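You operate a simulated robot arm through the tools that you are given. There is no shell and no other tool.

The job below is to be done with a simulated robot arm. You get a single attempt, and the scene is never put back.

Task
Bleed the air out of the fuel line, then prime until the green pin pops out.
Fine: Open the upper red supply valve for it, and leave the bleed tap shut.

It is judged by the outcome, as a careful person would: the job done as asked, and still so three seconds after it is handed in. It fails if anything else is knocked over, pushed out of place, dropped, spilled or broken.

Robot
A 6-joint arm with a fingered hand, fixed in place. Base frame: the origin is on the floor under the middle of its stand, x ahead of it, y to its left, z up. Lengths are in mm, angles in rad, forces in N, time in s.
It reaches about 1346 mm from its shoulder. Its first joint turns from -2.601 to 2.601 rad. Payload 3.5 kg.
The tool frame sits at the grasp point between the pads (the TCP): z along the fingers, y along the line on which they close. The tips reach 26 mm beyond it. The gripper opens to 132 mm; its body begins 73 mm behind the TCP. The gripper is a hand of 4 fingers: y runs from the thumb to the fingers, the wrist lies at [0, 0, -234] in the tool frame.
Orientation is that of the tool frame in the base frame, as [roll, pitch, yaw] about the fixed x, y, z axes, in that order (R = Rz(yaw) Ry(pitch) Rx(roll)). With the fingers straight down and closing along the base's y, the tool's x points along the base's -x, its y along +y and its z along -z.

Tools
- The arm moves only by the tool send_rows. Its argument "commands" is a list of rows, each a list of 6 numbers: the shift along the tool's x, y, z in mm, then the turn, a rotation vector about the tool's x, y, z in rad. In form: [[x, y, z, rx, ry, rz], ...]. A call has 1 to 20 rows; each row shifts and turns the commanded pose from where the row before left it, along the tool's axes as they then stand. A row lasts 0.2 s, in which the tool goes at most 50 mm and 0.15 rad; a call with a longer step from one row to the next is refused whole. A pose out of reach is approached as far as the arm can. The call stops where the force on the tool passes 40 N (or 10 N more than at its start, if that is more) or the arm is blocked; 0.2 s more then pass. In this call time passes only in rows, and 0.2 s behind the last. The reply holds the time, the measured pose of the TCP, the force on the tool along the base axes, the opening and the grip force, in the units named above and with some noise, with the torque about the TCP (base axes, N m) and any sound that the robot's microphone picked up.
- Cameras (640 x 400 px; columns grow to the right, rows downward): "scene" is fixed at [225.1, 653.2, 1333.9]; the picture's right is [-0.63, -0.77, 0.00], its down [-0.37, 0.31, -0.88] and it looks along [0.68, -0.55, -0.48] (base axes); focal length 322 px, centre (320, 200). "wrist" rides on the gripper at [68, 2, -97] in the tool frame; the picture's right is [-0.03, 1.00, 0.00], its down [-0.82, -0.02, -0.58] and it looks along [-0.58, -0.01, 0.82] (tool axes); focal length 270 px, centre (320, 200). There is no depth. A picture from a camera that has moved, and an enlarged one, comes with that camera's place and axes in the base frame and with its lens. The place of the scene camera against the robot may be out by one fixed shift of up to 25 mm in any direction.
- snapshot(camera): a new picture of that camera. It takes no simulated time.
- slide_trunk(by): slides the trunk up (or, below 0, down) by that many mm; the arm rides with it, the base frame stays. It gives what a move gives, with no picture.
- move_fingers(finger1, finger2, finger3, thumb_bend): sets how far each is bent, from 0 (flat) to 100 (curled in); at 30 the hand is open as for a grip, at 70 the pads meet at the TCP. One left out holds its place. A second passes; each finger stops where it meets its share of the squeeze, and holds until it gets a number again. It is the only way to open and close the hand. It gives what a move gives, with no picture; readings hold the bend of each and the force on the fingers (four entries, about 0 where the hand has none), thumb and palm.
- close_up(camera, box): a new picture of the part [left, top, right, bottom] of that camera's present view, enlarged. It takes no simulated time.
- close_job(): hands the job in; it is judged then, once.

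Nothing tells you positions but the pictures and the camera data. Unless the task says otherwise, let go and move clear before handing in.

The tools are called after "Emit:" as name(argument=value, ...) on one line, values as JSON. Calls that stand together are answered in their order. send_rows: Moves the arm, as the interface text tells. Its arguments: {"type":"object","properties":{"commands":{"type":"array"}},"required":["commands"]} The other tools are called the same way: slide_trunk (by) moves the trunk up or down; move_fingers (finger1, finger2, finger3, thumb_bend) moves the fingers one by one; snapshot (camera) takes a picture; close_up (camera, box) takes an enlarged picture of a part of a camera's view; close_job () hands the job in.

At the start:

```text
clock: 0.0
eef_pos: [690.7, 113.5, 1005.0]
tool_rot: [-3.141, 0.001, 3.142]
wrist_force: [0.8, -0.4, 0.1]
torque: [-0.01, -0.05, -0.04]
finger_gap: 132.3
gripper_force: 0.0
shape: jaw
bend: [30.0, 30.0, 30.0, 30.0]
finger forces: [0.1, 0.0, 0.0, 0.1, 0.0, 0.0]
trunk travel left (down, up): [-904.0, 66.0]
```

scene: 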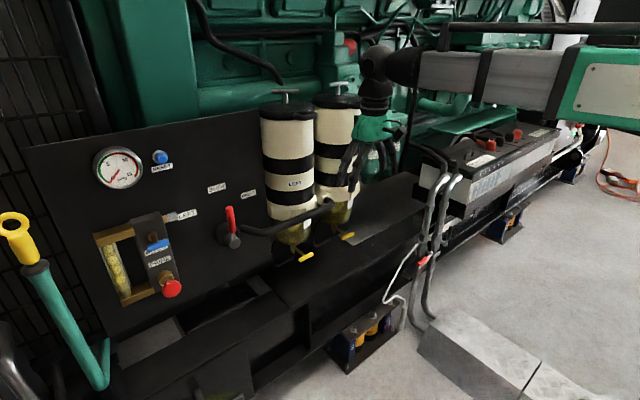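
wrist: 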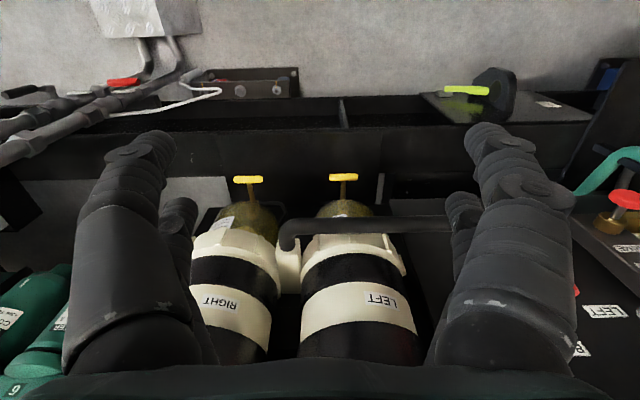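

I see a dark panel with a gauge, a blue button, a sight glass with a red knob, a red lever valve, two filters and a yellow-ended pump handle. Before planning anything I will enlarge these parts to read the labels.

Emit:
close_up(camera="scene", box=[60, 200, 220, 310])

Emit:
close_up(camera="scene", box=[60, 120, 260, 250])

Emit:
close_up(camera="scene", box=[180, 160, 360, 280])

Emit:
close_up(camera="scene", box=[0, 190, 160, 400])

Emit:
close_up(camera="scene", box=[320, 100, 640, 340])

Emit:
close_up(camera="scene", box=[240, 70, 400, 190])

Emit:
close_up(camera="wrist", box=[400, 50, 640, 200])

Emit:
close_up(camera="wrist", box=[540, 150, 640, 400])

```text
3.64 times, centred on (140, 255) of scene
camera zoom: at [225.1, 653.2, 1333.9], right [-0.63, -0.77, 0.0], down [-0.37, 0.31, -0.88], along [0.68, -0.55, -0.48], focal length 1171 px, centre (974, 0)
```

zoom: 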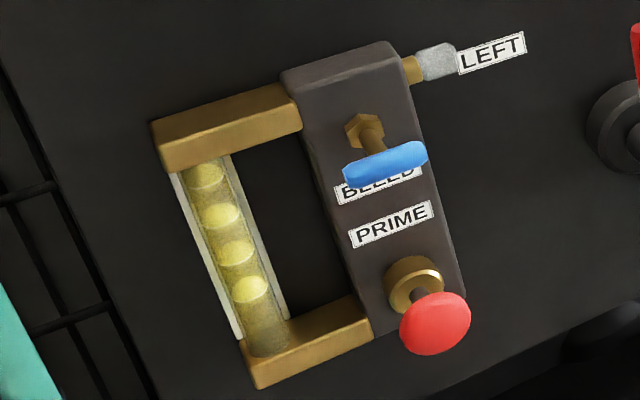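

```text
3.08 times, centred on (160, 185) of scene
camera zoom: at [225.1, 653.2, 1333.9], right [-0.63, -0.77, 0.0], down [-0.37, 0.31, -0.88], along [0.68, -0.55, -0.48], focal length 991 px, centre (812, 246)
```

zoom: 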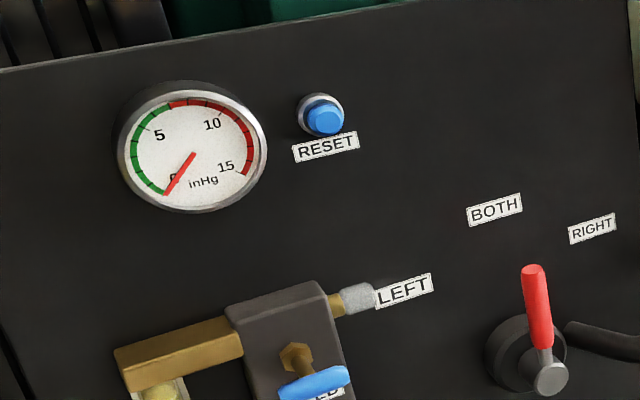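

```text
3.33 times, centred on (270, 220) of scene
camera zoom: at [225.1, 653.2, 1333.9], right [-0.63, -0.77, 0.0], down [-0.37, 0.31, -0.88], along [0.68, -0.55, -0.48], focal length 1074 px, centre (487, 133)
```

zoom: 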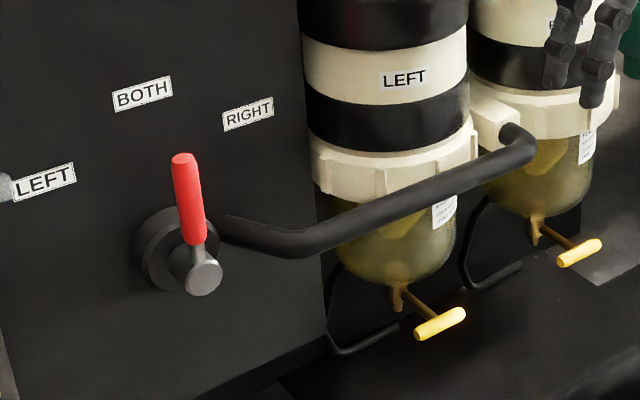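

```text
1.90 times, centred on (80, 295) of scene
camera zoom: at [225.1, 653.2, 1333.9], right [-0.63, -0.77, 0.0], down [-0.37, 0.31, -0.88], along [0.68, -0.55, -0.48], focal length 614 px, centre (777, 19)
```

zoom: 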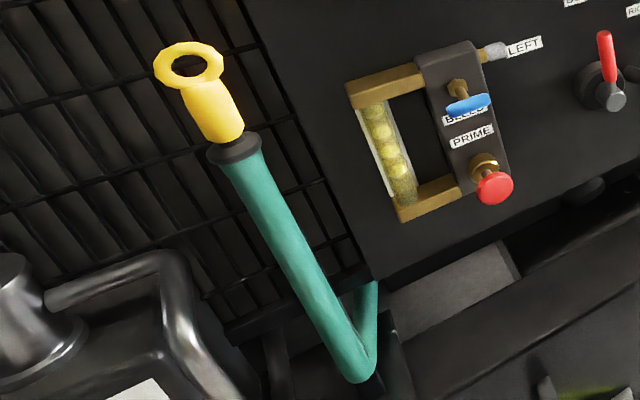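

```text
1.67 times, centred on (480, 220) of scene
camera zoom: at [225.1, 653.2, 1333.9], right [-0.63, -0.77, 0.0], down [-0.37, 0.31, -0.88], along [0.68, -0.55, -0.48], focal length 537 px, centre (53, 167)
```

zoom: 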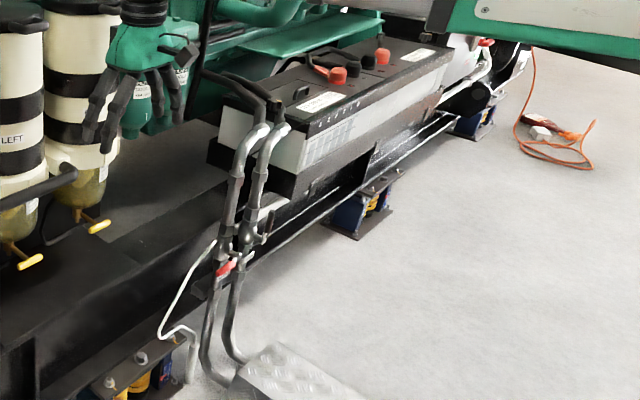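

```text
3.33 times, centred on (320, 130) of scene
camera zoom: at [225.1, 653.2, 1333.9], right [-0.63, -0.77, 0.0], down [-0.37, 0.31, -0.88], along [0.68, -0.55, -0.48], focal length 1074 px, centre (320, 433)
```

zoom: 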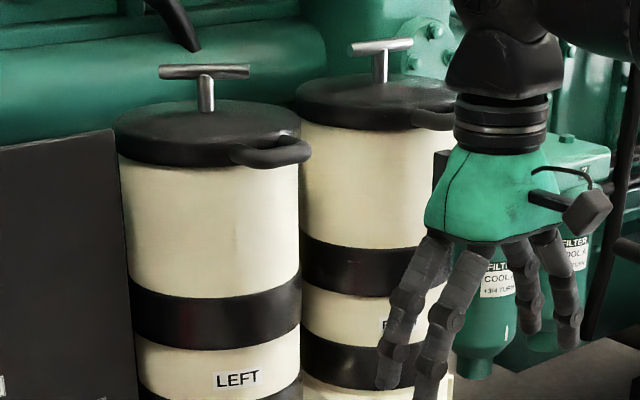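

```text
2.67 times, centred on (520, 125) of wrist
camera zoom: at [622.3, 116.0, 1102.3], right [0.03, 1.0, 0.0], down [0.82, -0.02, 0.58], along [0.58, -0.01, -0.82], focal length 721 px, centre (-213, 400)
```

zoom: 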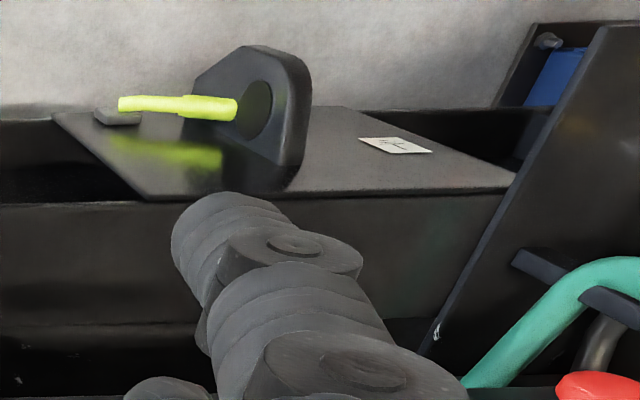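

```text
1.60 times, centred on (590, 275) of wrist
camera zoom: at [622.3, 116.0, 1102.3], right [0.03, 1.0, 0.0], down [0.82, -0.02, 0.58], along [0.58, -0.01, -0.82], focal length 432 px, centre (-112, 80)
```

zoom: 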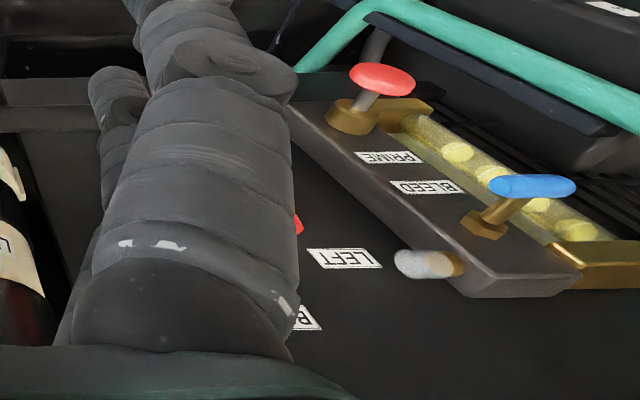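

The panel sits ahead and to the left, around x≈870, y≈570, z≈780 for the red PRIME button. I haven't found any "upper red supply valve" yet, so I will look at the red parts elsewhere and beyond the frame before moving.

Emit:
close_up(camera="scene", box=[380, 220, 480, 340])

Emit:
close_up(camera="scene", box=[300, 0, 460, 100])

Emit:
close_up(camera="scene", box=[540, 100, 640, 200])

Emit:
close_up(camera="scene", box=[0, 280, 200, 400])

Emit:
close_up(camera="wrist", box=[0, 40, 240, 190])

Emit:
close_up(camera="wrist", box=[600, 0, 640, 400])

Emit:
close_up(camera="scene", box=[0, 360, 640, 400])

Emit:
close_up(camera="scene", box=[0, 0, 20, 400])

```text
3.33 times, centred on (430, 280) of scene
camera zoom: at [225.1, 653.2, 1333.9], right [-0.63, -0.77, 0.0], down [-0.37, 0.31, -0.88], along [0.68, -0.55, -0.48], focal length 1074 px, centre (-47, -67)
```

zoom: 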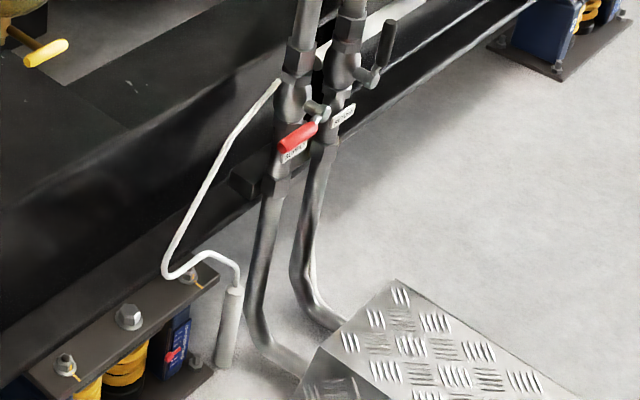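

```text
4.00 times, centred on (380, 50) of scene
camera zoom: at [225.1, 653.2, 1333.9], right [-0.63, -0.77, 0.0], down [-0.37, 0.31, -0.88], along [0.68, -0.55, -0.48], focal length 1288 px, centre (80, 800)
```

zoom: 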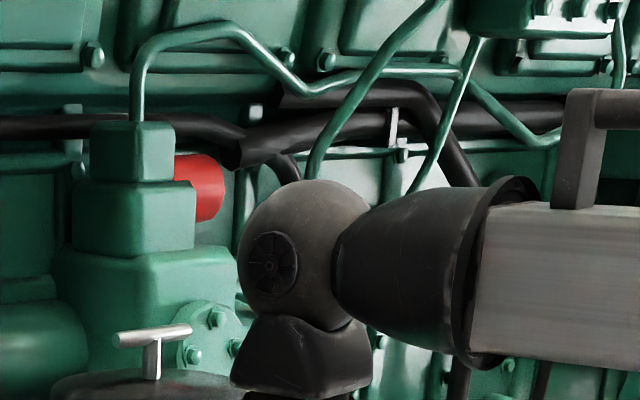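

```text
4.00 times, centred on (590, 150) of scene
camera zoom: at [225.1, 653.2, 1333.9], right [-0.63, -0.77, 0.0], down [-0.37, 0.31, -0.88], along [0.68, -0.55, -0.48], focal length 1288 px, centre (-760, 400)
```

zoom: 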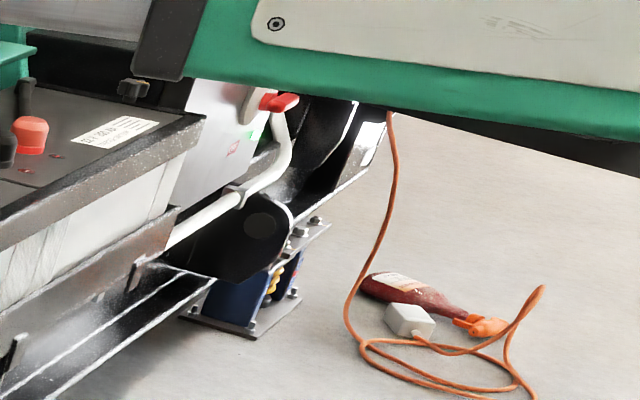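

```text
3.20 times, centred on (100, 340) of scene
camera zoom: at [225.1, 653.2, 1333.9], right [-0.63, -0.77, 0.0], down [-0.37, 0.31, -0.88], along [0.68, -0.55, -0.48], focal length 1031 px, centre (1024, -248)
```

zoom: 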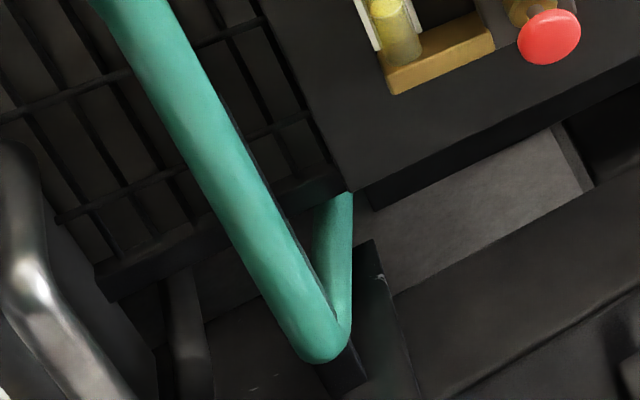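

```text
2.67 times, centred on (120, 115) of wrist
camera zoom: at [622.3, 116.0, 1102.3], right [0.03, 1.0, 0.0], down [0.82, -0.02, 0.58], along [0.58, -0.01, -0.82], focal length 721 px, centre (853, 427)
```

zoom: 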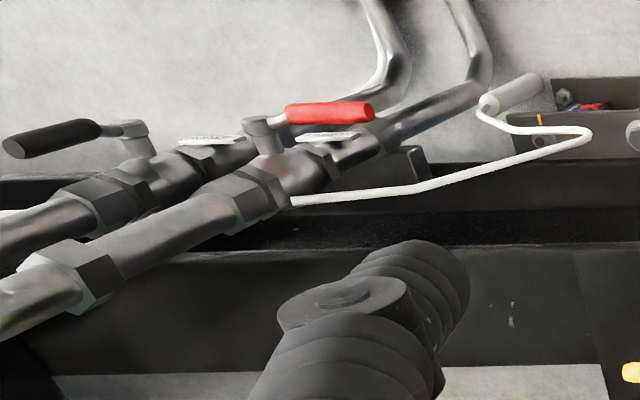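

```text
1.00 times, centred on (620, 200) of wrist (not enlarged: the box is as wide or as high as the picture)
camera zoom: at [622.3, 116.0, 1102.3], right [0.03, 1.0, 0.0], down [0.82, -0.02, 0.58], along [0.58, -0.01, -0.82], focal length 270 px, centre (20, 200)
```

zoom: 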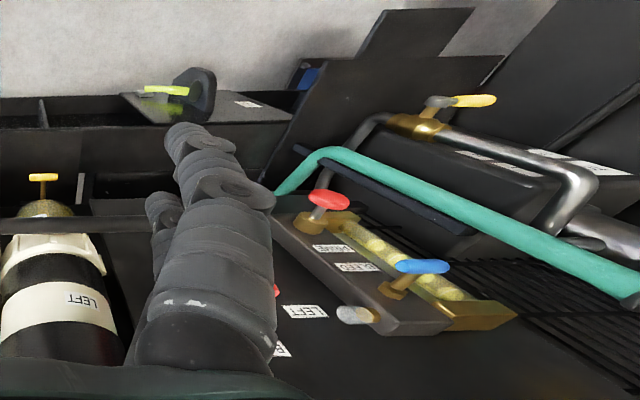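

```text
1.00 times, centred on (320, 380) of scene (not enlarged: the box is as wide or as high as the picture)
camera zoom: at [225.1, 653.2, 1333.9], right [-0.63, -0.77, 0.0], down [-0.37, 0.31, -0.88], along [0.68, -0.55, -0.48], focal length 322 px, centre (320, 20)
```

zoom: 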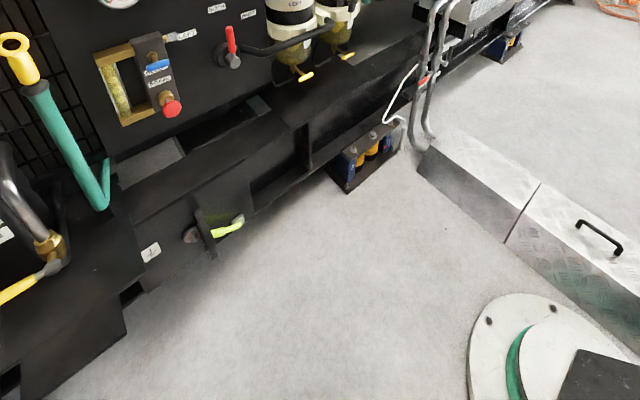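

```text
1.00 times, centred on (10, 200) of scene (not enlarged: the box is as wide or as high as the picture)
camera zoom: at [225.1, 653.2, 1333.9], right [-0.63, -0.77, 0.0], down [-0.37, 0.31, -0.88], along [0.68, -0.55, -0.48], focal length 322 px, centre (630, 200)
```

zoom: 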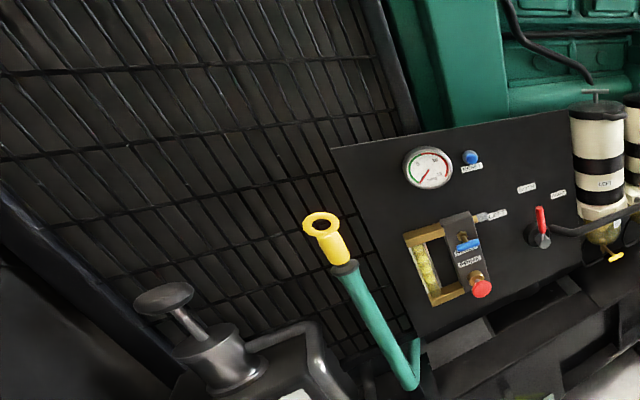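

The close-ups can look past the frame edges. There are two pipes near (423,262) with labelled valves, one with a red handle and one with a black one, so I will read those labels and look for other red valves along the set.

Emit:
close_up(camera="scene", box=[410, 230, 450, 275])

Emit:
close_up(camera="wrist", box=[50, 70, 150, 120])

Emit:
close_up(camera="scene", box=[570, 110, 610, 150])

Emit:
close_up(camera="wrist", box=[0, 0, 20, 400])

Emit:
close_up(camera="scene", box=[630, 0, 640, 400])

Emit:
close_up(camera="scene", box=[0, 0, 640, 10])

Emit:
close_up(camera="scene", box=[410, 130, 530, 230])

Emit:
close_up(camera="wrist", box=[0, 0, 640, 10])

```text
8.89 times, centred on (430, 252) of scene
camera zoom: at [225.1, 653.2, 1333.9], right [-0.63, -0.77, 0.0], down [-0.37, 0.31, -0.88], along [0.68, -0.55, -0.48], focal length 2863 px, centre (-658, -267)
```

zoom: 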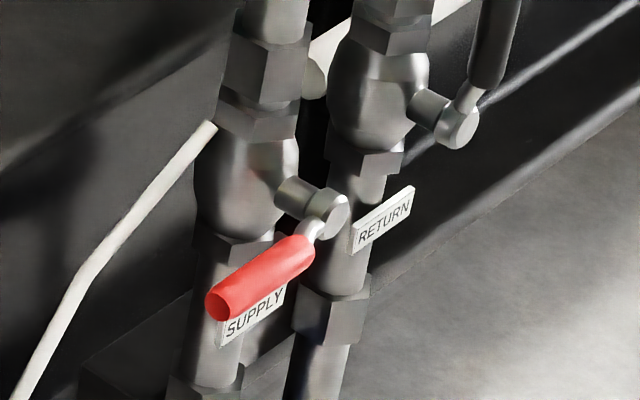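

```text
6.40 times, centred on (100, 95) of wrist
camera zoom: at [622.3, 116.0, 1102.3], right [0.03, 1.0, 0.0], down [0.82, -0.02, 0.58], along [0.58, -0.01, -0.82], focal length 1730 px, centre (1728, 872)
```

zoom: 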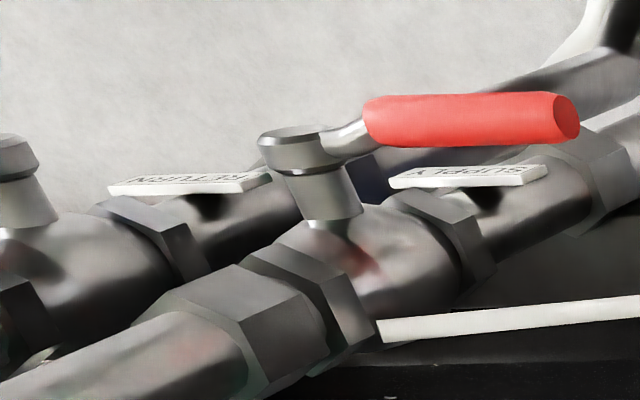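

```text
10.00 times, centred on (590, 130) of scene
camera zoom: at [225.1, 653.2, 1333.9], right [-0.63, -0.77, 0.0], down [-0.37, 0.31, -0.88], along [0.68, -0.55, -0.48], focal length 3221 px, centre (-2380, 900)
```

zoom: 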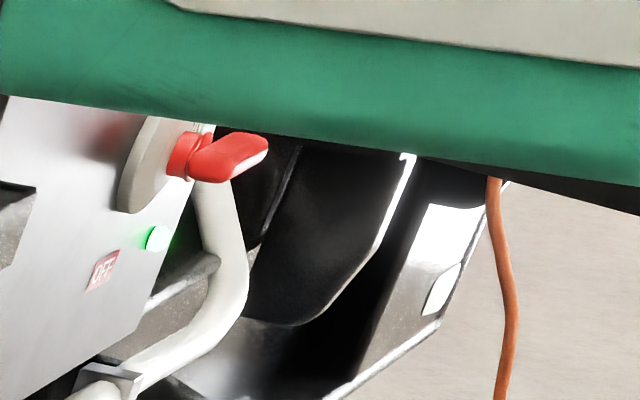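

```text
1.00 times, centred on (10, 200) of wrist (not enlarged: the box is as wide or as high as the picture)
camera zoom: at [622.3, 116.0, 1102.3], right [0.03, 1.0, 0.0], down [0.82, -0.02, 0.58], along [0.58, -0.01, -0.82], focal length 270 px, centre (630, 200)
```

zoom: 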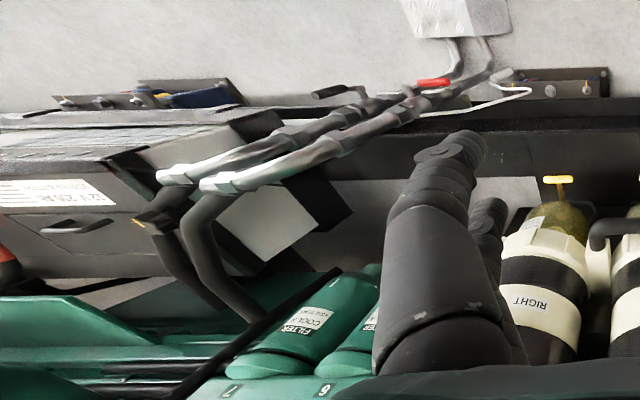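

```text
1.00 times, centred on (635, 200) of scene (not enlarged: the box is as wide or as high as the picture)
camera zoom: at [225.1, 653.2, 1333.9], right [-0.63, -0.77, 0.0], down [-0.37, 0.31, -0.88], along [0.68, -0.55, -0.48], focal length 322 px, centre (5, 200)
```

zoom: 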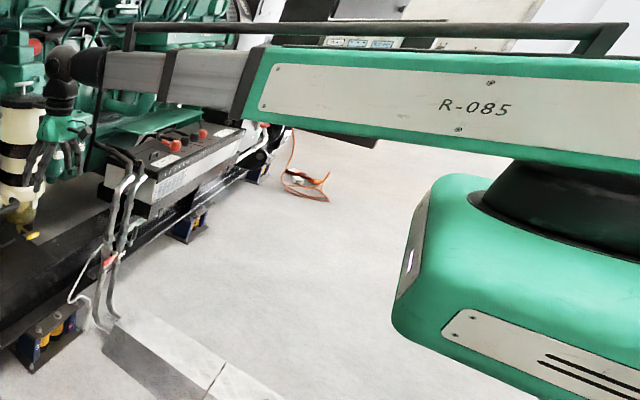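

```text
1.00 times, centred on (320, 5) of scene (not enlarged: the box is as wide or as high as the picture)
camera zoom: at [225.1, 653.2, 1333.9], right [-0.63, -0.77, 0.0], down [-0.37, 0.31, -0.88], along [0.68, -0.55, -0.48], focal length 322 px, centre (320, 395)
```

zoom: 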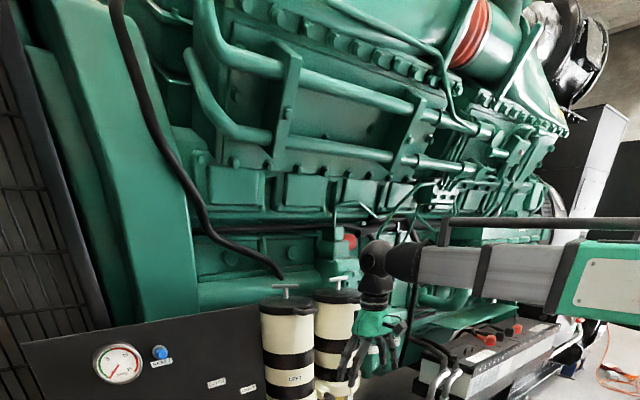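

```text
4.00 times, centred on (470, 180) of scene
camera zoom: at [225.1, 653.2, 1333.9], right [-0.63, -0.77, 0.0], down [-0.37, 0.31, -0.88], along [0.68, -0.55, -0.48], focal length 1288 px, centre (-280, 280)
```

zoom: 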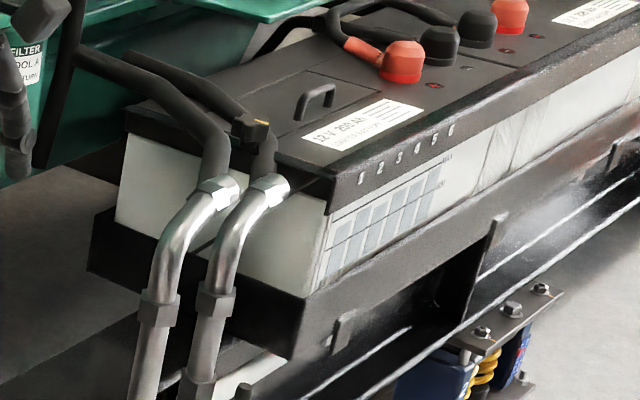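

```text
1.00 times, centred on (320, 5) of wrist (not enlarged: the box is as wide or as high as the picture)
camera zoom: at [622.3, 116.0, 1102.3], right [0.03, 1.0, 0.0], down [0.82, -0.02, 0.58], along [0.58, -0.01, -0.82], focal length 270 px, centre (320, 395)
```

zoom: 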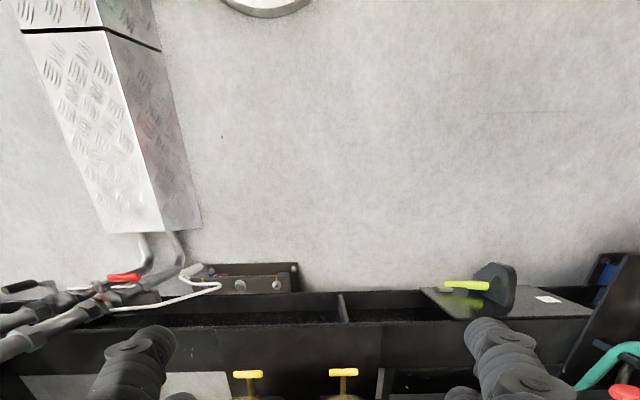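

The labels read SUPPLY (red handle, crosswise, so shut) at about (734, -322, 540), and RETURN (black handle, along its pipe). The panel's red lever is the LEFT/BOTH/RIGHT filter selector and stands on BOTH. I will back the hand off and move it to the right to look at the pipe valves more closely and check whether a second red supply valve exists.

Emit:
send_rows(commands=[[50, 0, 0, 0, 0, 0], [50, 0, 0, 0, 0, 0], [50, 0, 0, 0, 0, 0], [50, 0, 0, 0, 0, 0], [0, -50, 0, 0, 0, 0], [0, -50, 0, 0, 0, 0], [0, -50, 0, 0, 0, 0], [0, -50, 0, 0, 0, 0], [0, -50, 0, 0, 0, 0], [0, -50, 0, 0, 0, 0], [0, -50, 0, 0, 0, 0]])

Emit:
snapshot(camera="wrist")

Emit:
snapshot(camera="scene")

```text
clock: 2.4
eef_pos: [533.9, -232.1, 1005.0]
tool_rot: [3.141, -0.001, 3.142]
wrist_force: [0.0, -0.7, 0.4]
torque: [0.01, 0.01, 0.0]
finger_gap: 131.8
gripper_force: 0.0
shape: jaw
bend: [30.0, 30.0, 30.0, 30.0]
finger forces: [0.0, 0.1, 0.1, 0.0, 0.1, 0.1]
out of reach, approached as far as the arm can: row 4, 5, 6, 10
trunk travel left (down, up): [-904.0, 66.0]
```

```text
taken
camera wrist: at [466.1, -229.0, 1102.3], right [0.02, 1.0, 0.0], down [0.82, -0.02, 0.58], along [0.58, -0.01, -0.82], focal length 270 px, centre (320, 200)
```

wrist: 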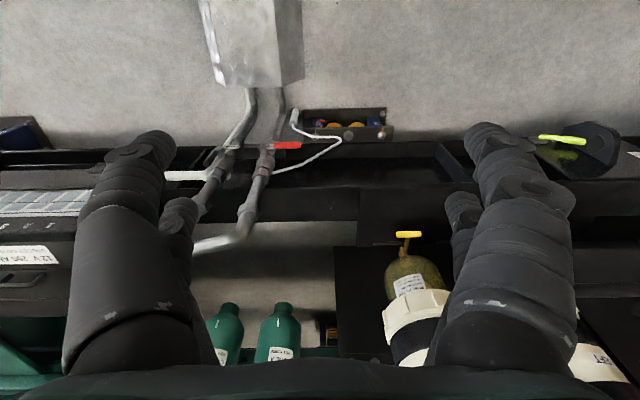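

```text
taken
```

scene: 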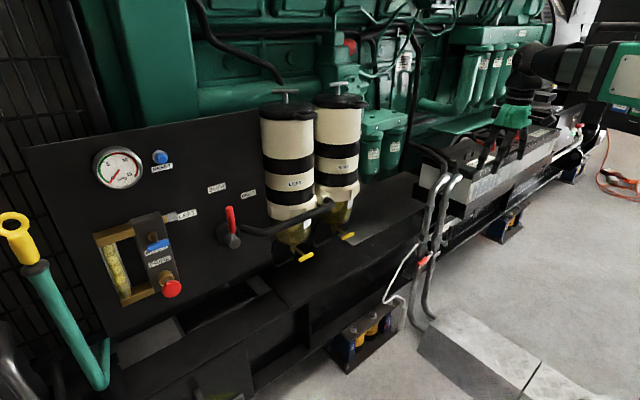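

The hand stopped at x≈534, apparently an inner reach limit, and it is in front of the pipe valves with clear space below. I will lower the trunk by 300 mm to bring the wrist camera nearer the valves.

Emit:
slide_trunk(by=-300)

Emit:
snapshot(camera="wrist")

Emit:
close_up(camera="wrist", box=[180, 80, 380, 220])

Emit:
snapshot(camera="scene")

```text
clock: 5.4
eef_pos: [534.6, -230.2, 705.0]
tool_rot: [-3.14, -0.001, 3.141]
wrist_force: [0.5, 0.7, 0.8]
torque: [0.02, -0.01, -0.05]
finger_gap: 131.9
gripper_force: 0.0
shape: jaw
bend: [30.0, 30.0, 30.0, 30.0]
finger forces: [0.0, 0.0, 0.0, 0.1, 0.1, 0.1]
trunk travel left (down, up): [-604.0, 366.0]
```

```text
taken
camera wrist: at [466.1, -228.1, 802.4], right [0.03, 1.0, 0.0], down [0.82, -0.02, 0.58], along [0.58, -0.01, -0.82], focal length 270 px, centre (320, 200)
```

wrist: 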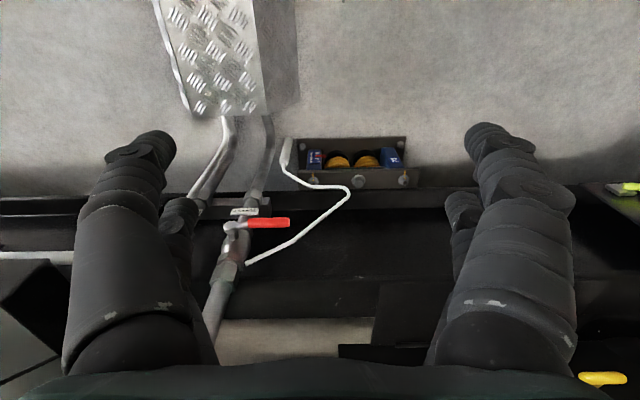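

```text
2.86 times, centred on (280, 150) of wrist
camera zoom: at [466.1, -228.1, 802.4], right [0.03, 1.0, 0.0], down [0.82, -0.02, 0.58], along [0.58, -0.01, -0.82], focal length 772 px, centre (434, 343)
```

zoom: 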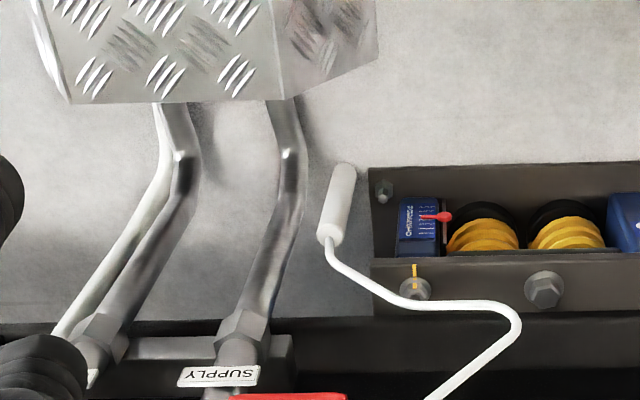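

```text
taken
```

scene: 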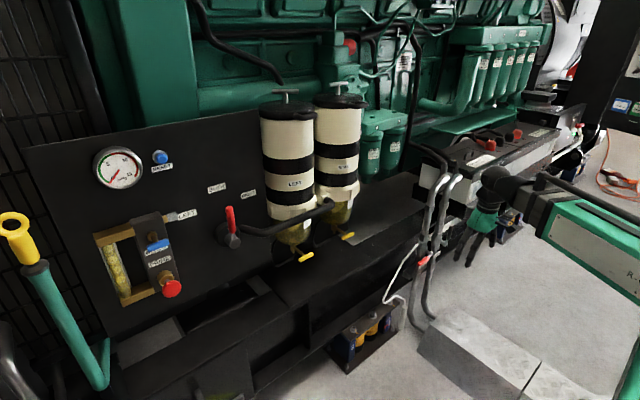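

Only one red supply valve is visible here. I will also check the equipment to the left, below and beyond the frame, for another candidate.

Emit:
close_up(camera="scene", box=[-120, 300, 120, 450])

Emit:
close_up(camera="scene", box=[120, 340, 320, 480])

Emit:
close_up(camera="scene", box=[380, 160, 500, 290])

Emit:
close_up(camera="scene", box=[-320, 200, 0, 400])

Emit:
close_up(camera="wrist", box=[200, 180, 310, 300])

```text
refused: -120 is not a number from 0 to 640
```

```text
refused: 480 is not a number from 0 to 400
```

```text
3.08 times, centred on (440, 225) of scene
camera zoom: at [225.1, 653.2, 1333.9], right [-0.63, -0.77, 0.0], down [-0.37, 0.31, -0.88], along [0.68, -0.55, -0.48], focal length 991 px, centre (-49, 123)
```

zoom: 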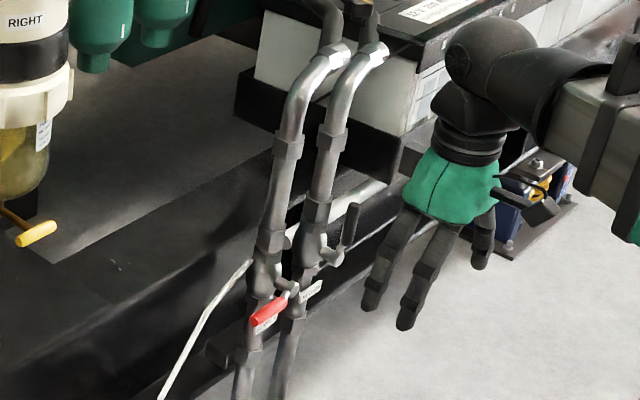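

```text
refused: -320 is not a number from 0 to 640
```

```text
3.33 times, centred on (255, 240) of wrist
camera zoom: at [466.1, -228.1, 802.4], right [0.03, 1.0, 0.0], down [0.82, -0.02, 0.58], along [0.58, -0.01, -0.82], focal length 901 px, centre (537, 67)
```

zoom: 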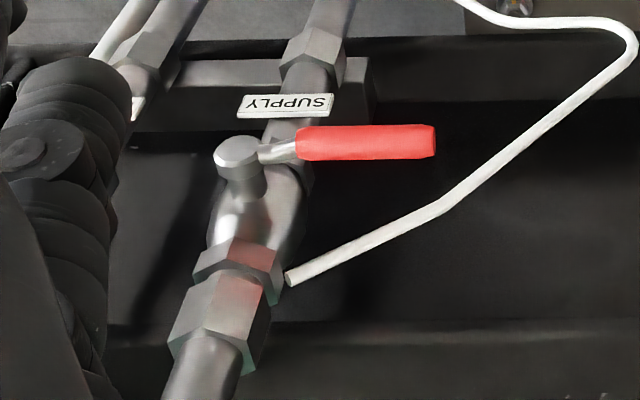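

The only supply valve with red on it is the labelled SUPPLY valve. Comparing the wrist views, its stem is near (749, -378, 469), with the handle running about 95 mm toward +y in front of a vertical pipe. I will pitch the hand about its wrist so the fingers point ahead (+x), which both the valve and the panel need.

Emit:
send_rows(commands=[[-35, 0, -2.63, 0, -0.15, 0], [-35, 0, -2.63, 0, -0.15, 0], [-35, 0, -2.63, 0, -0.15, 0], [-35, 0, -2.63, 0, -0.15, 0], [-35, 0, -2.63, 0, -0.15, 0]])

Emit:
snapshot(camera="scene")

Emit:
snapshot(camera="wrist")

```text
clock: 6.6
eef_pos: [695.8, -230.3, 767.8]
tool_rot: [-3.141, 0.751, -3.141]
wrist_force: [0.0, 0.2, -0.3]
torque: [0.01, -0.01, -0.02]
finger_gap: 131.8
gripper_force: 0.1
shape: jaw
bend: [30.0, 30.0, 30.0, 30.0]
finger forces: [0.0, 0.0, 0.0, 0.0, 0.0, 0.1]
trunk travel left (down, up): [-604.0, 366.0]
```

```text
taken
```

scene: 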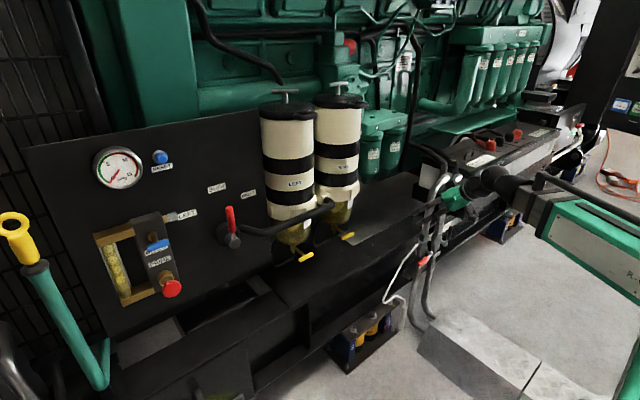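

```text
taken
camera wrist: at [580.1, -228.1, 792.5], right [0.02, 1.0, 0.02], down [0.2, -0.02, 0.98], along [0.98, -0.01, -0.2], focal length 270 px, centre (320, 200)
```

wrist: 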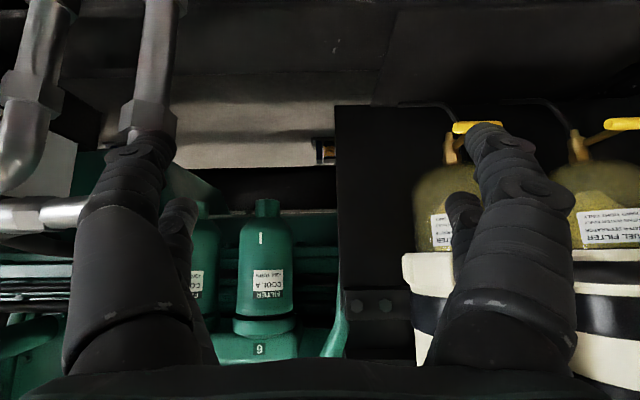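

The pitch works as planned and the wrist stays put. The filters are farther ahead (drains at about x≈890) and there is clear space, so I will finish the pitch to horizontal.

Emit:
send_rows(commands=[[-35, 0, -2.63, 0, -0.15, 0], [-35, 0, -2.63, 0, -0.15, 0], [-35, 0, -2.63, 0, -0.15, 0], [-35, 0, -2.63, 0, -0.15, 0], [-35, 0, -2.63, 0, -0.15, 0], [-16.6, 0, -0.6, 0, -0.0708, 0]])

Emit:
snapshot(camera="scene")

Emit:
snapshot(camera="wrist")

Emit:
close_up(camera="scene", box=[380, 120, 540, 240])

```text
clock: 8.0
eef_pos: [771.8, -228.0, 927.0]
tool_rot: [2.717, 1.516, 2.707]
wrist_force: [-0.2, 0.8, 0.2]
torque: [0.01, -0.01, 0.01]
finger_gap: 132.0
gripper_force: 0.1
shape: jaw
bend: [30.0, 30.0, 30.0, 30.0]
finger forces: [0.0, 0.0, 0.1, 0.0, 0.0, 0.1]
out of reach, approached as far as the arm can: row 6
trunk travel left (down, up): [-604.0, 366.0]
```

```text
taken
```

scene: 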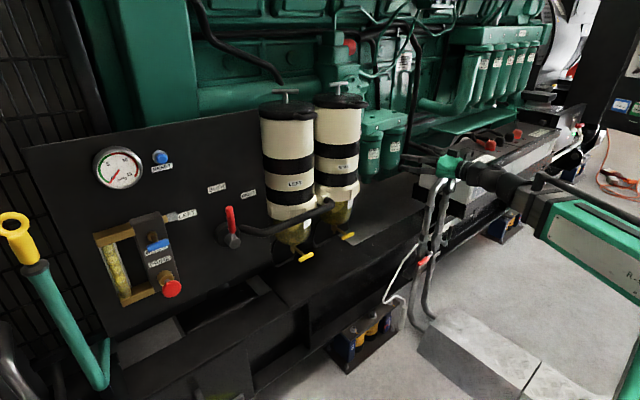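

```text
taken
camera wrist: at [671.4, -222.5, 864.3], right [0.01, 1.0, 0.05], down [-0.54, -0.03, 0.84], along [0.84, -0.04, 0.54], focal length 270 px, centre (320, 200)
```

wrist: 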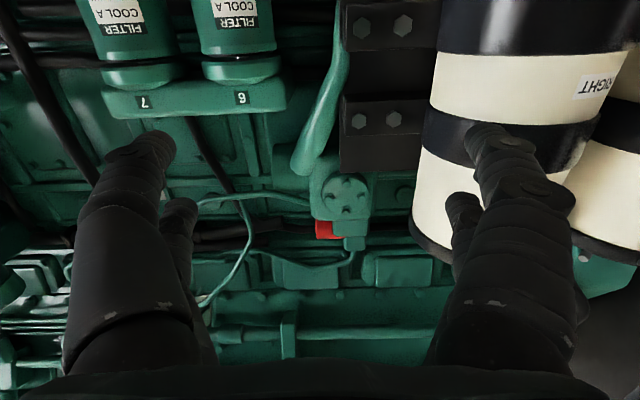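

```text
3.33 times, centred on (460, 180) of scene
camera zoom: at [225.1, 653.2, 1333.9], right [-0.63, -0.77, 0.0], down [-0.37, 0.31, -0.88], along [0.68, -0.55, -0.48], focal length 1074 px, centre (-147, 267)
```

zoom: 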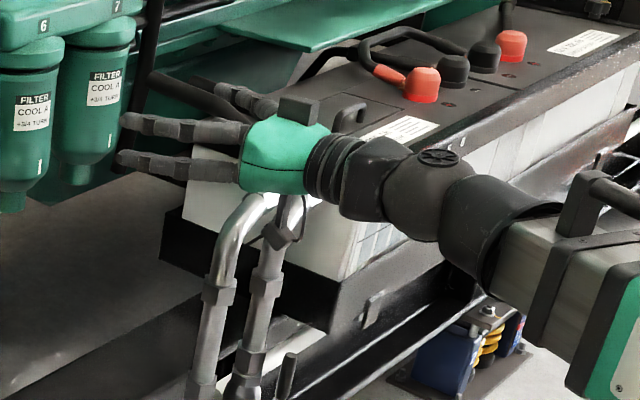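

The hand now points forward, about 3° below horizontal, which seems to be the wrist's limit. Next I will try pulling it back toward the robot so I have room to lower it in front of the valve.

Emit:
send_rows(commands=[[0, 0, -40, 0, 0, 0], [0, 0, -40, 0, 0, 0], [0, 0, -40, 0, 0, 0]])

Emit:
snapshot(camera="scene")

```text
clock: 8.8
eef_pos: [704.5, -247.8, 924.0]
tool_rot: [2.71, 1.505, 2.704]
wrist_force: [-0.9, 0.1, 0.7]
torque: [0.01, 0.01, 0.0]
finger_gap: 131.8
gripper_force: 0.0
shape: jaw
bend: [30.0, 30.0, 30.0, 30.0]
finger forces: [0.1, 0.1, 0.1, 0.0, 0.1, 0.1]
out of reach, approached as far as the arm can: row 2, 3
trunk travel left (down, up): [-604.0, 366.0]
```

```text
taken
```

scene: 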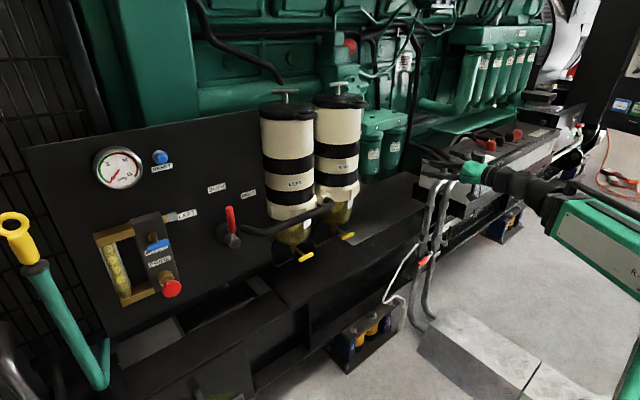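

I pulled back to x≈704, so the fingertips are at about 730. I will shift toward -y and then lower with the trunk in stages, checking pictures as I go.

Emit:
send_rows(commands=[[0, -25, 0, 0, 0, 0], [0, -25, 0, 0, 0, 0]])

Emit:
slide_trunk(by=-200)

Emit:
snapshot(camera="wrist")

Emit:
snapshot(camera="scene")

```text
clock: 9.4
eef_pos: [705.3, -294.0, 923.4]
tool_rot: [2.675, 1.494, 2.665]
wrist_force: [0.2, 0.5, 0.7]
torque: [0.02, 0.02, -0.03]
finger_gap: 132.1
gripper_force: 0.0
shape: jaw
bend: [30.0, 30.0, 30.0, 30.0]
finger forces: [0.1, 0.1, 0.1, 0.0, 0.0, 0.0]
trunk travel left (down, up): [-604.0, 366.0]
```

```text
clock: 11.6
eef_pos: [707.0, -294.4, 723.3]
tool_rot: [2.677, 1.495, 2.664]
wrist_force: [0.4, 0.1, 0.2]
torque: [-0.01, -0.01, -0.02]
finger_gap: 131.8
gripper_force: 0.0
shape: jaw
bend: [30.0, 30.0, 30.0, 30.0]
finger forces: [0.0, 0.0, 0.0, 0.1, 0.0, 0.0]
trunk travel left (down, up): [-404.0, 566.0]
```

```text
taken
camera wrist: at [605.0, -288.9, 662.0], right [0.01, 1.0, 0.06], down [-0.52, -0.04, 0.85], along [0.85, -0.04, 0.52], focal length 270 px, centre (320, 200)
```

wrist: 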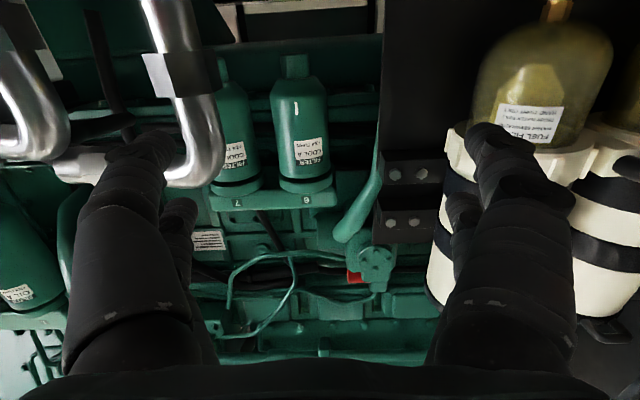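

```text
taken
```

scene: 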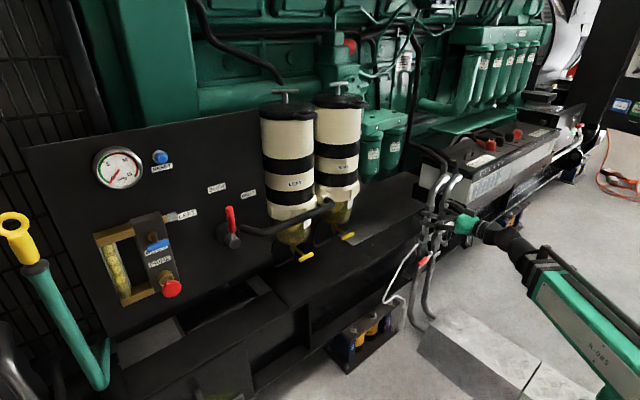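

The camera now looks up and forward, and the pipes are ahead on the left of the frame. I will retract slightly, lower another 130 mm while staying above the handle, and look beyond the frame edge at the valve.

Emit:
send_rows(commands=[[0, 0, -25, 0, 0, 0]])

Emit:
slide_trunk(by=-130)

Emit:
close_up(camera="wrist", box=[0, 0, 640, 4])

Emit:
close_up(camera="scene", box=[390, 170, 510, 290])

```text
clock: 12.0
eef_pos: [681.1, -294.9, 722.0]
tool_rot: [2.662, 1.494, 2.649]
wrist_force: [0.6, -0.8, 0.7]
torque: [-0.03, -0.05, 0.0]
finger_gap: 132.1
gripper_force: 0.3
shape: jaw
bend: [30.0, 30.0, 30.0, 30.0]
finger forces: [0.0, 0.0, 0.0, 0.0, 0.0, 0.0]
trunk travel left (down, up): [-404.0, 566.0]
```

```text
clock: 13.6
eef_pos: [681.7, -295.6, 593.1]
tool_rot: [2.663, 1.495, 2.65]
wrist_force: [0.1, -0.8, 0.6]
torque: [-0.02, -0.02, -0.01]
finger_gap: 131.8
gripper_force: 0.0
shape: jaw
bend: [30.0, 30.0, 30.0, 30.0]
finger forces: [0.0, 0.1, 0.0, 0.0, 0.1, 0.0]
trunk travel left (down, up): [-274.0, 696.0]
```

```text
1.00 times, centred on (320, 2) of wrist (not enlarged: the box is as wide or as high as the picture)
camera zoom: at [580.0, -288.6, 531.6], right [0.02, 1.0, 0.06], down [-0.52, -0.04, 0.85], along [0.85, -0.05, 0.52], focal length 270 px, centre (320, 398)
```

zoom: 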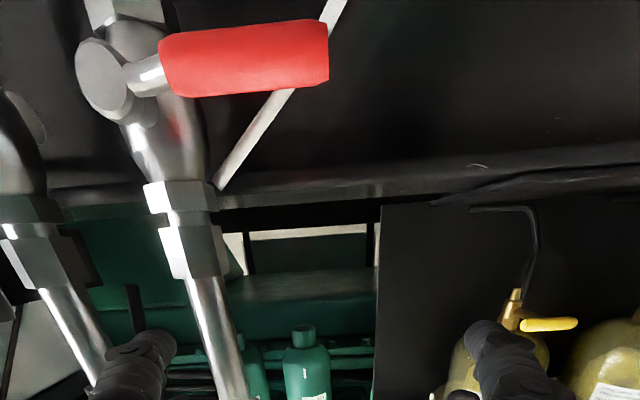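

```text
3.33 times, centred on (450, 230) of scene
camera zoom: at [225.1, 653.2, 1333.9], right [-0.63, -0.77, 0.0], down [-0.37, 0.31, -0.88], along [0.68, -0.55, -0.48], focal length 1074 px, centre (-113, 100)
```

zoom: 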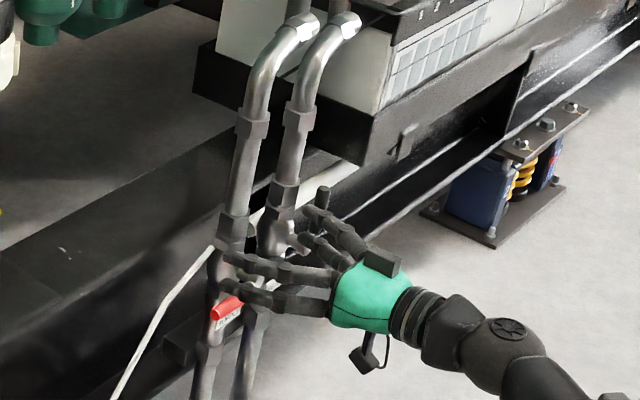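

This gives a clear view: the handle runs from the stem cap at about (745, -378, 471) to its tip at about (741, -283, 472), is roughly 19 mm thick, and the valve body and pipe are about 30 mm behind it. I will close the hand in this free space to see what shape it makes as a pushing tool.

Emit:
move_fingers(finger1=70, finger2=70, finger3=70, thumb_bend=70)

Emit:
snapshot(camera="wrist")

Emit:
close_up(camera="scene", box=[400, 200, 500, 280])

Emit:
close_up(camera="wrist", box=[0, 0, 640, 4])

```text
clock: 14.6
eef_pos: [681.0, -295.1, 592.7]
tool_rot: [2.663, 1.493, 2.65]
wrist_force: [1.1, -0.1, -0.1]
torque: [0.04, -0.01, 0.02]
finger_gap: 1.9
gripper_force: 0.1
shape: fingers
bend: [70.0, 70.0, 70.0, 70.0]
finger forces: [0.0, 0.0, 0.1, 0.0, 0.1, 0.0]
trunk travel left (down, up): [-274.0, 696.0]
```

```text
taken
camera wrist: at [580.0, -288.6, 531.6], right [0.02, 1.0, 0.06], down [-0.52, -0.04, 0.85], along [0.85, -0.05, 0.52], focal length 270 px, centre (320, 200)
```

wrist: 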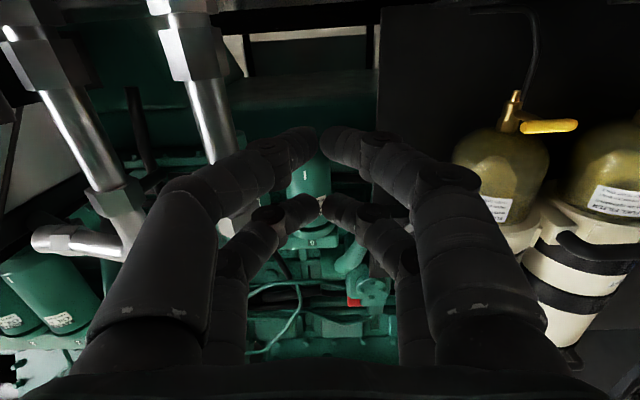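

```text
5.00 times, centred on (450, 240) of scene
camera zoom: at [225.1, 653.2, 1333.9], right [-0.63, -0.77, 0.0], down [-0.37, 0.31, -0.88], along [0.68, -0.55, -0.48], focal length 1611 px, centre (-330, 0)
```

zoom: 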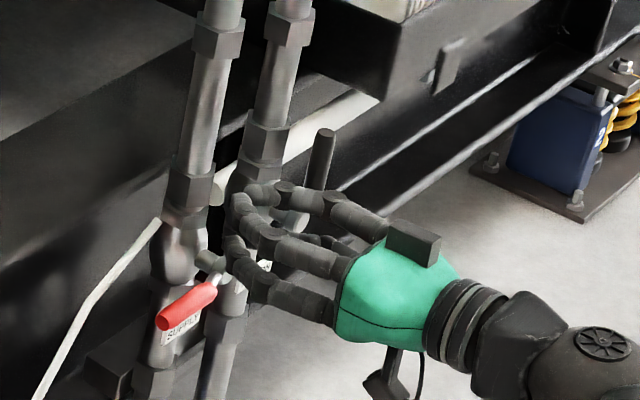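

```text
1.00 times, centred on (320, 2) of wrist (not enlarged: the box is as wide or as high as the picture)
camera zoom: at [580.0, -288.6, 531.6], right [0.02, 1.0, 0.06], down [-0.52, -0.04, 0.85], along [0.85, -0.05, 0.52], focal length 270 px, centre (320, 398)
```

zoom: 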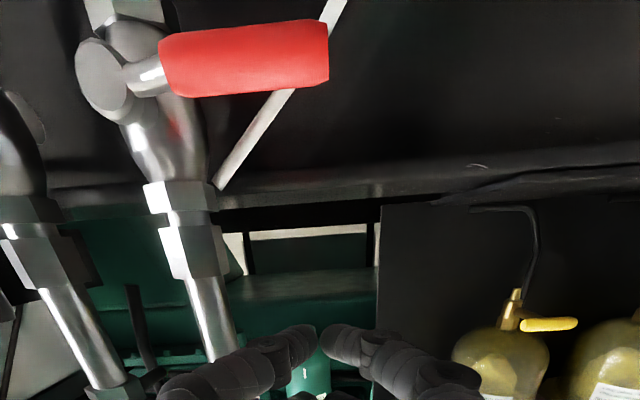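

Closed at 70, the hand makes two pinched fingertip pairs about 40 mm apart vertically, which is a firm blunt tool. The plan is to lower in front of the handle to z≈415, slide the tips forward beneath it, and swing it upward into line with the pipe, as the RETURN handle stands.

Emit:
slide_trunk(by=-178)

Emit:
snapshot(camera="wrist")

Emit:
close_up(camera="scene", box=[390, 220, 510, 310])

Emit:
close_up(camera="wrist", box=[0, 0, 640, 4])

```text
clock: 16.5
eef_pos: [681.0, -295.2, 414.3]
tool_rot: [2.662, 1.494, 2.652]
wrist_force: [-0.1, 1.1, 0.1]
torque: [0.0, 0.01, -0.02]
finger_gap: 1.5
gripper_force: 0.1
shape: fingers
bend: [70.0, 70.0, 70.0, 70.0]
finger forces: [0.1, 0.1, 0.1, 0.0, 0.0, 0.1]
trunk travel left (down, up): [-96.0, 874.0]
```

```text
taken
camera wrist: at [580.0, -288.6, 353.7], right [0.02, 1.0, 0.06], down [-0.52, -0.04, 0.85], along [0.85, -0.05, 0.52], focal length 270 px, centre (320, 200)
```

wrist: 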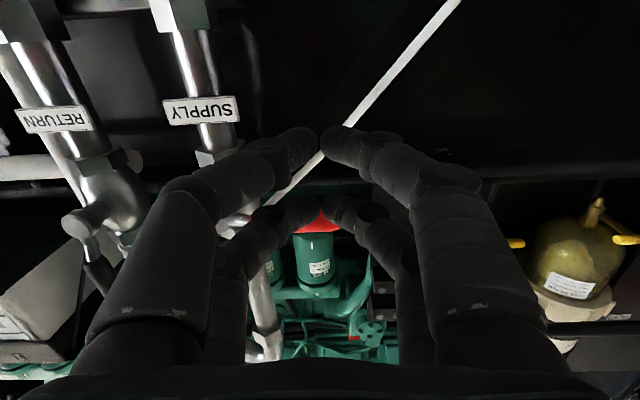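

```text
4.44 times, centred on (450, 265) of scene
camera zoom: at [225.1, 653.2, 1333.9], right [-0.63, -0.77, 0.0], down [-0.37, 0.31, -0.88], along [0.68, -0.55, -0.48], focal length 1432 px, centre (-258, -89)
```

zoom: 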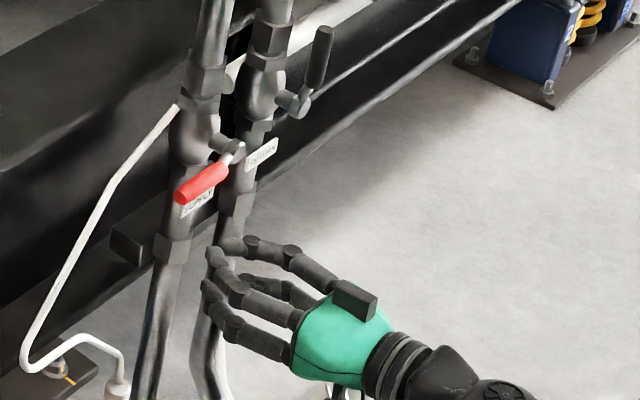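

```text
1.00 times, centred on (320, 2) of wrist (not enlarged: the box is as wide or as high as the picture)
camera zoom: at [580.0, -288.6, 353.7], right [0.02, 1.0, 0.06], down [-0.52, -0.04, 0.85], along [0.85, -0.05, 0.52], focal length 270 px, centre (320, 398)
```

zoom: 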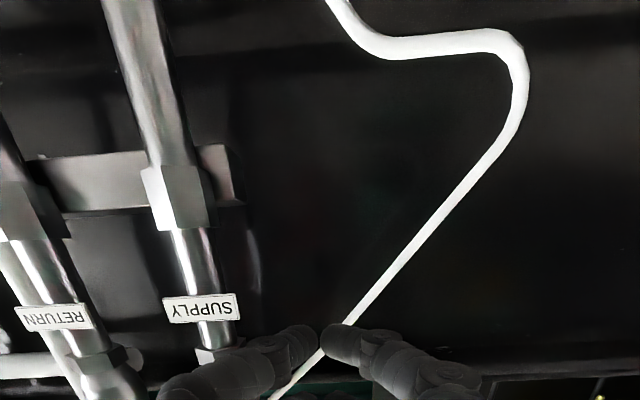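

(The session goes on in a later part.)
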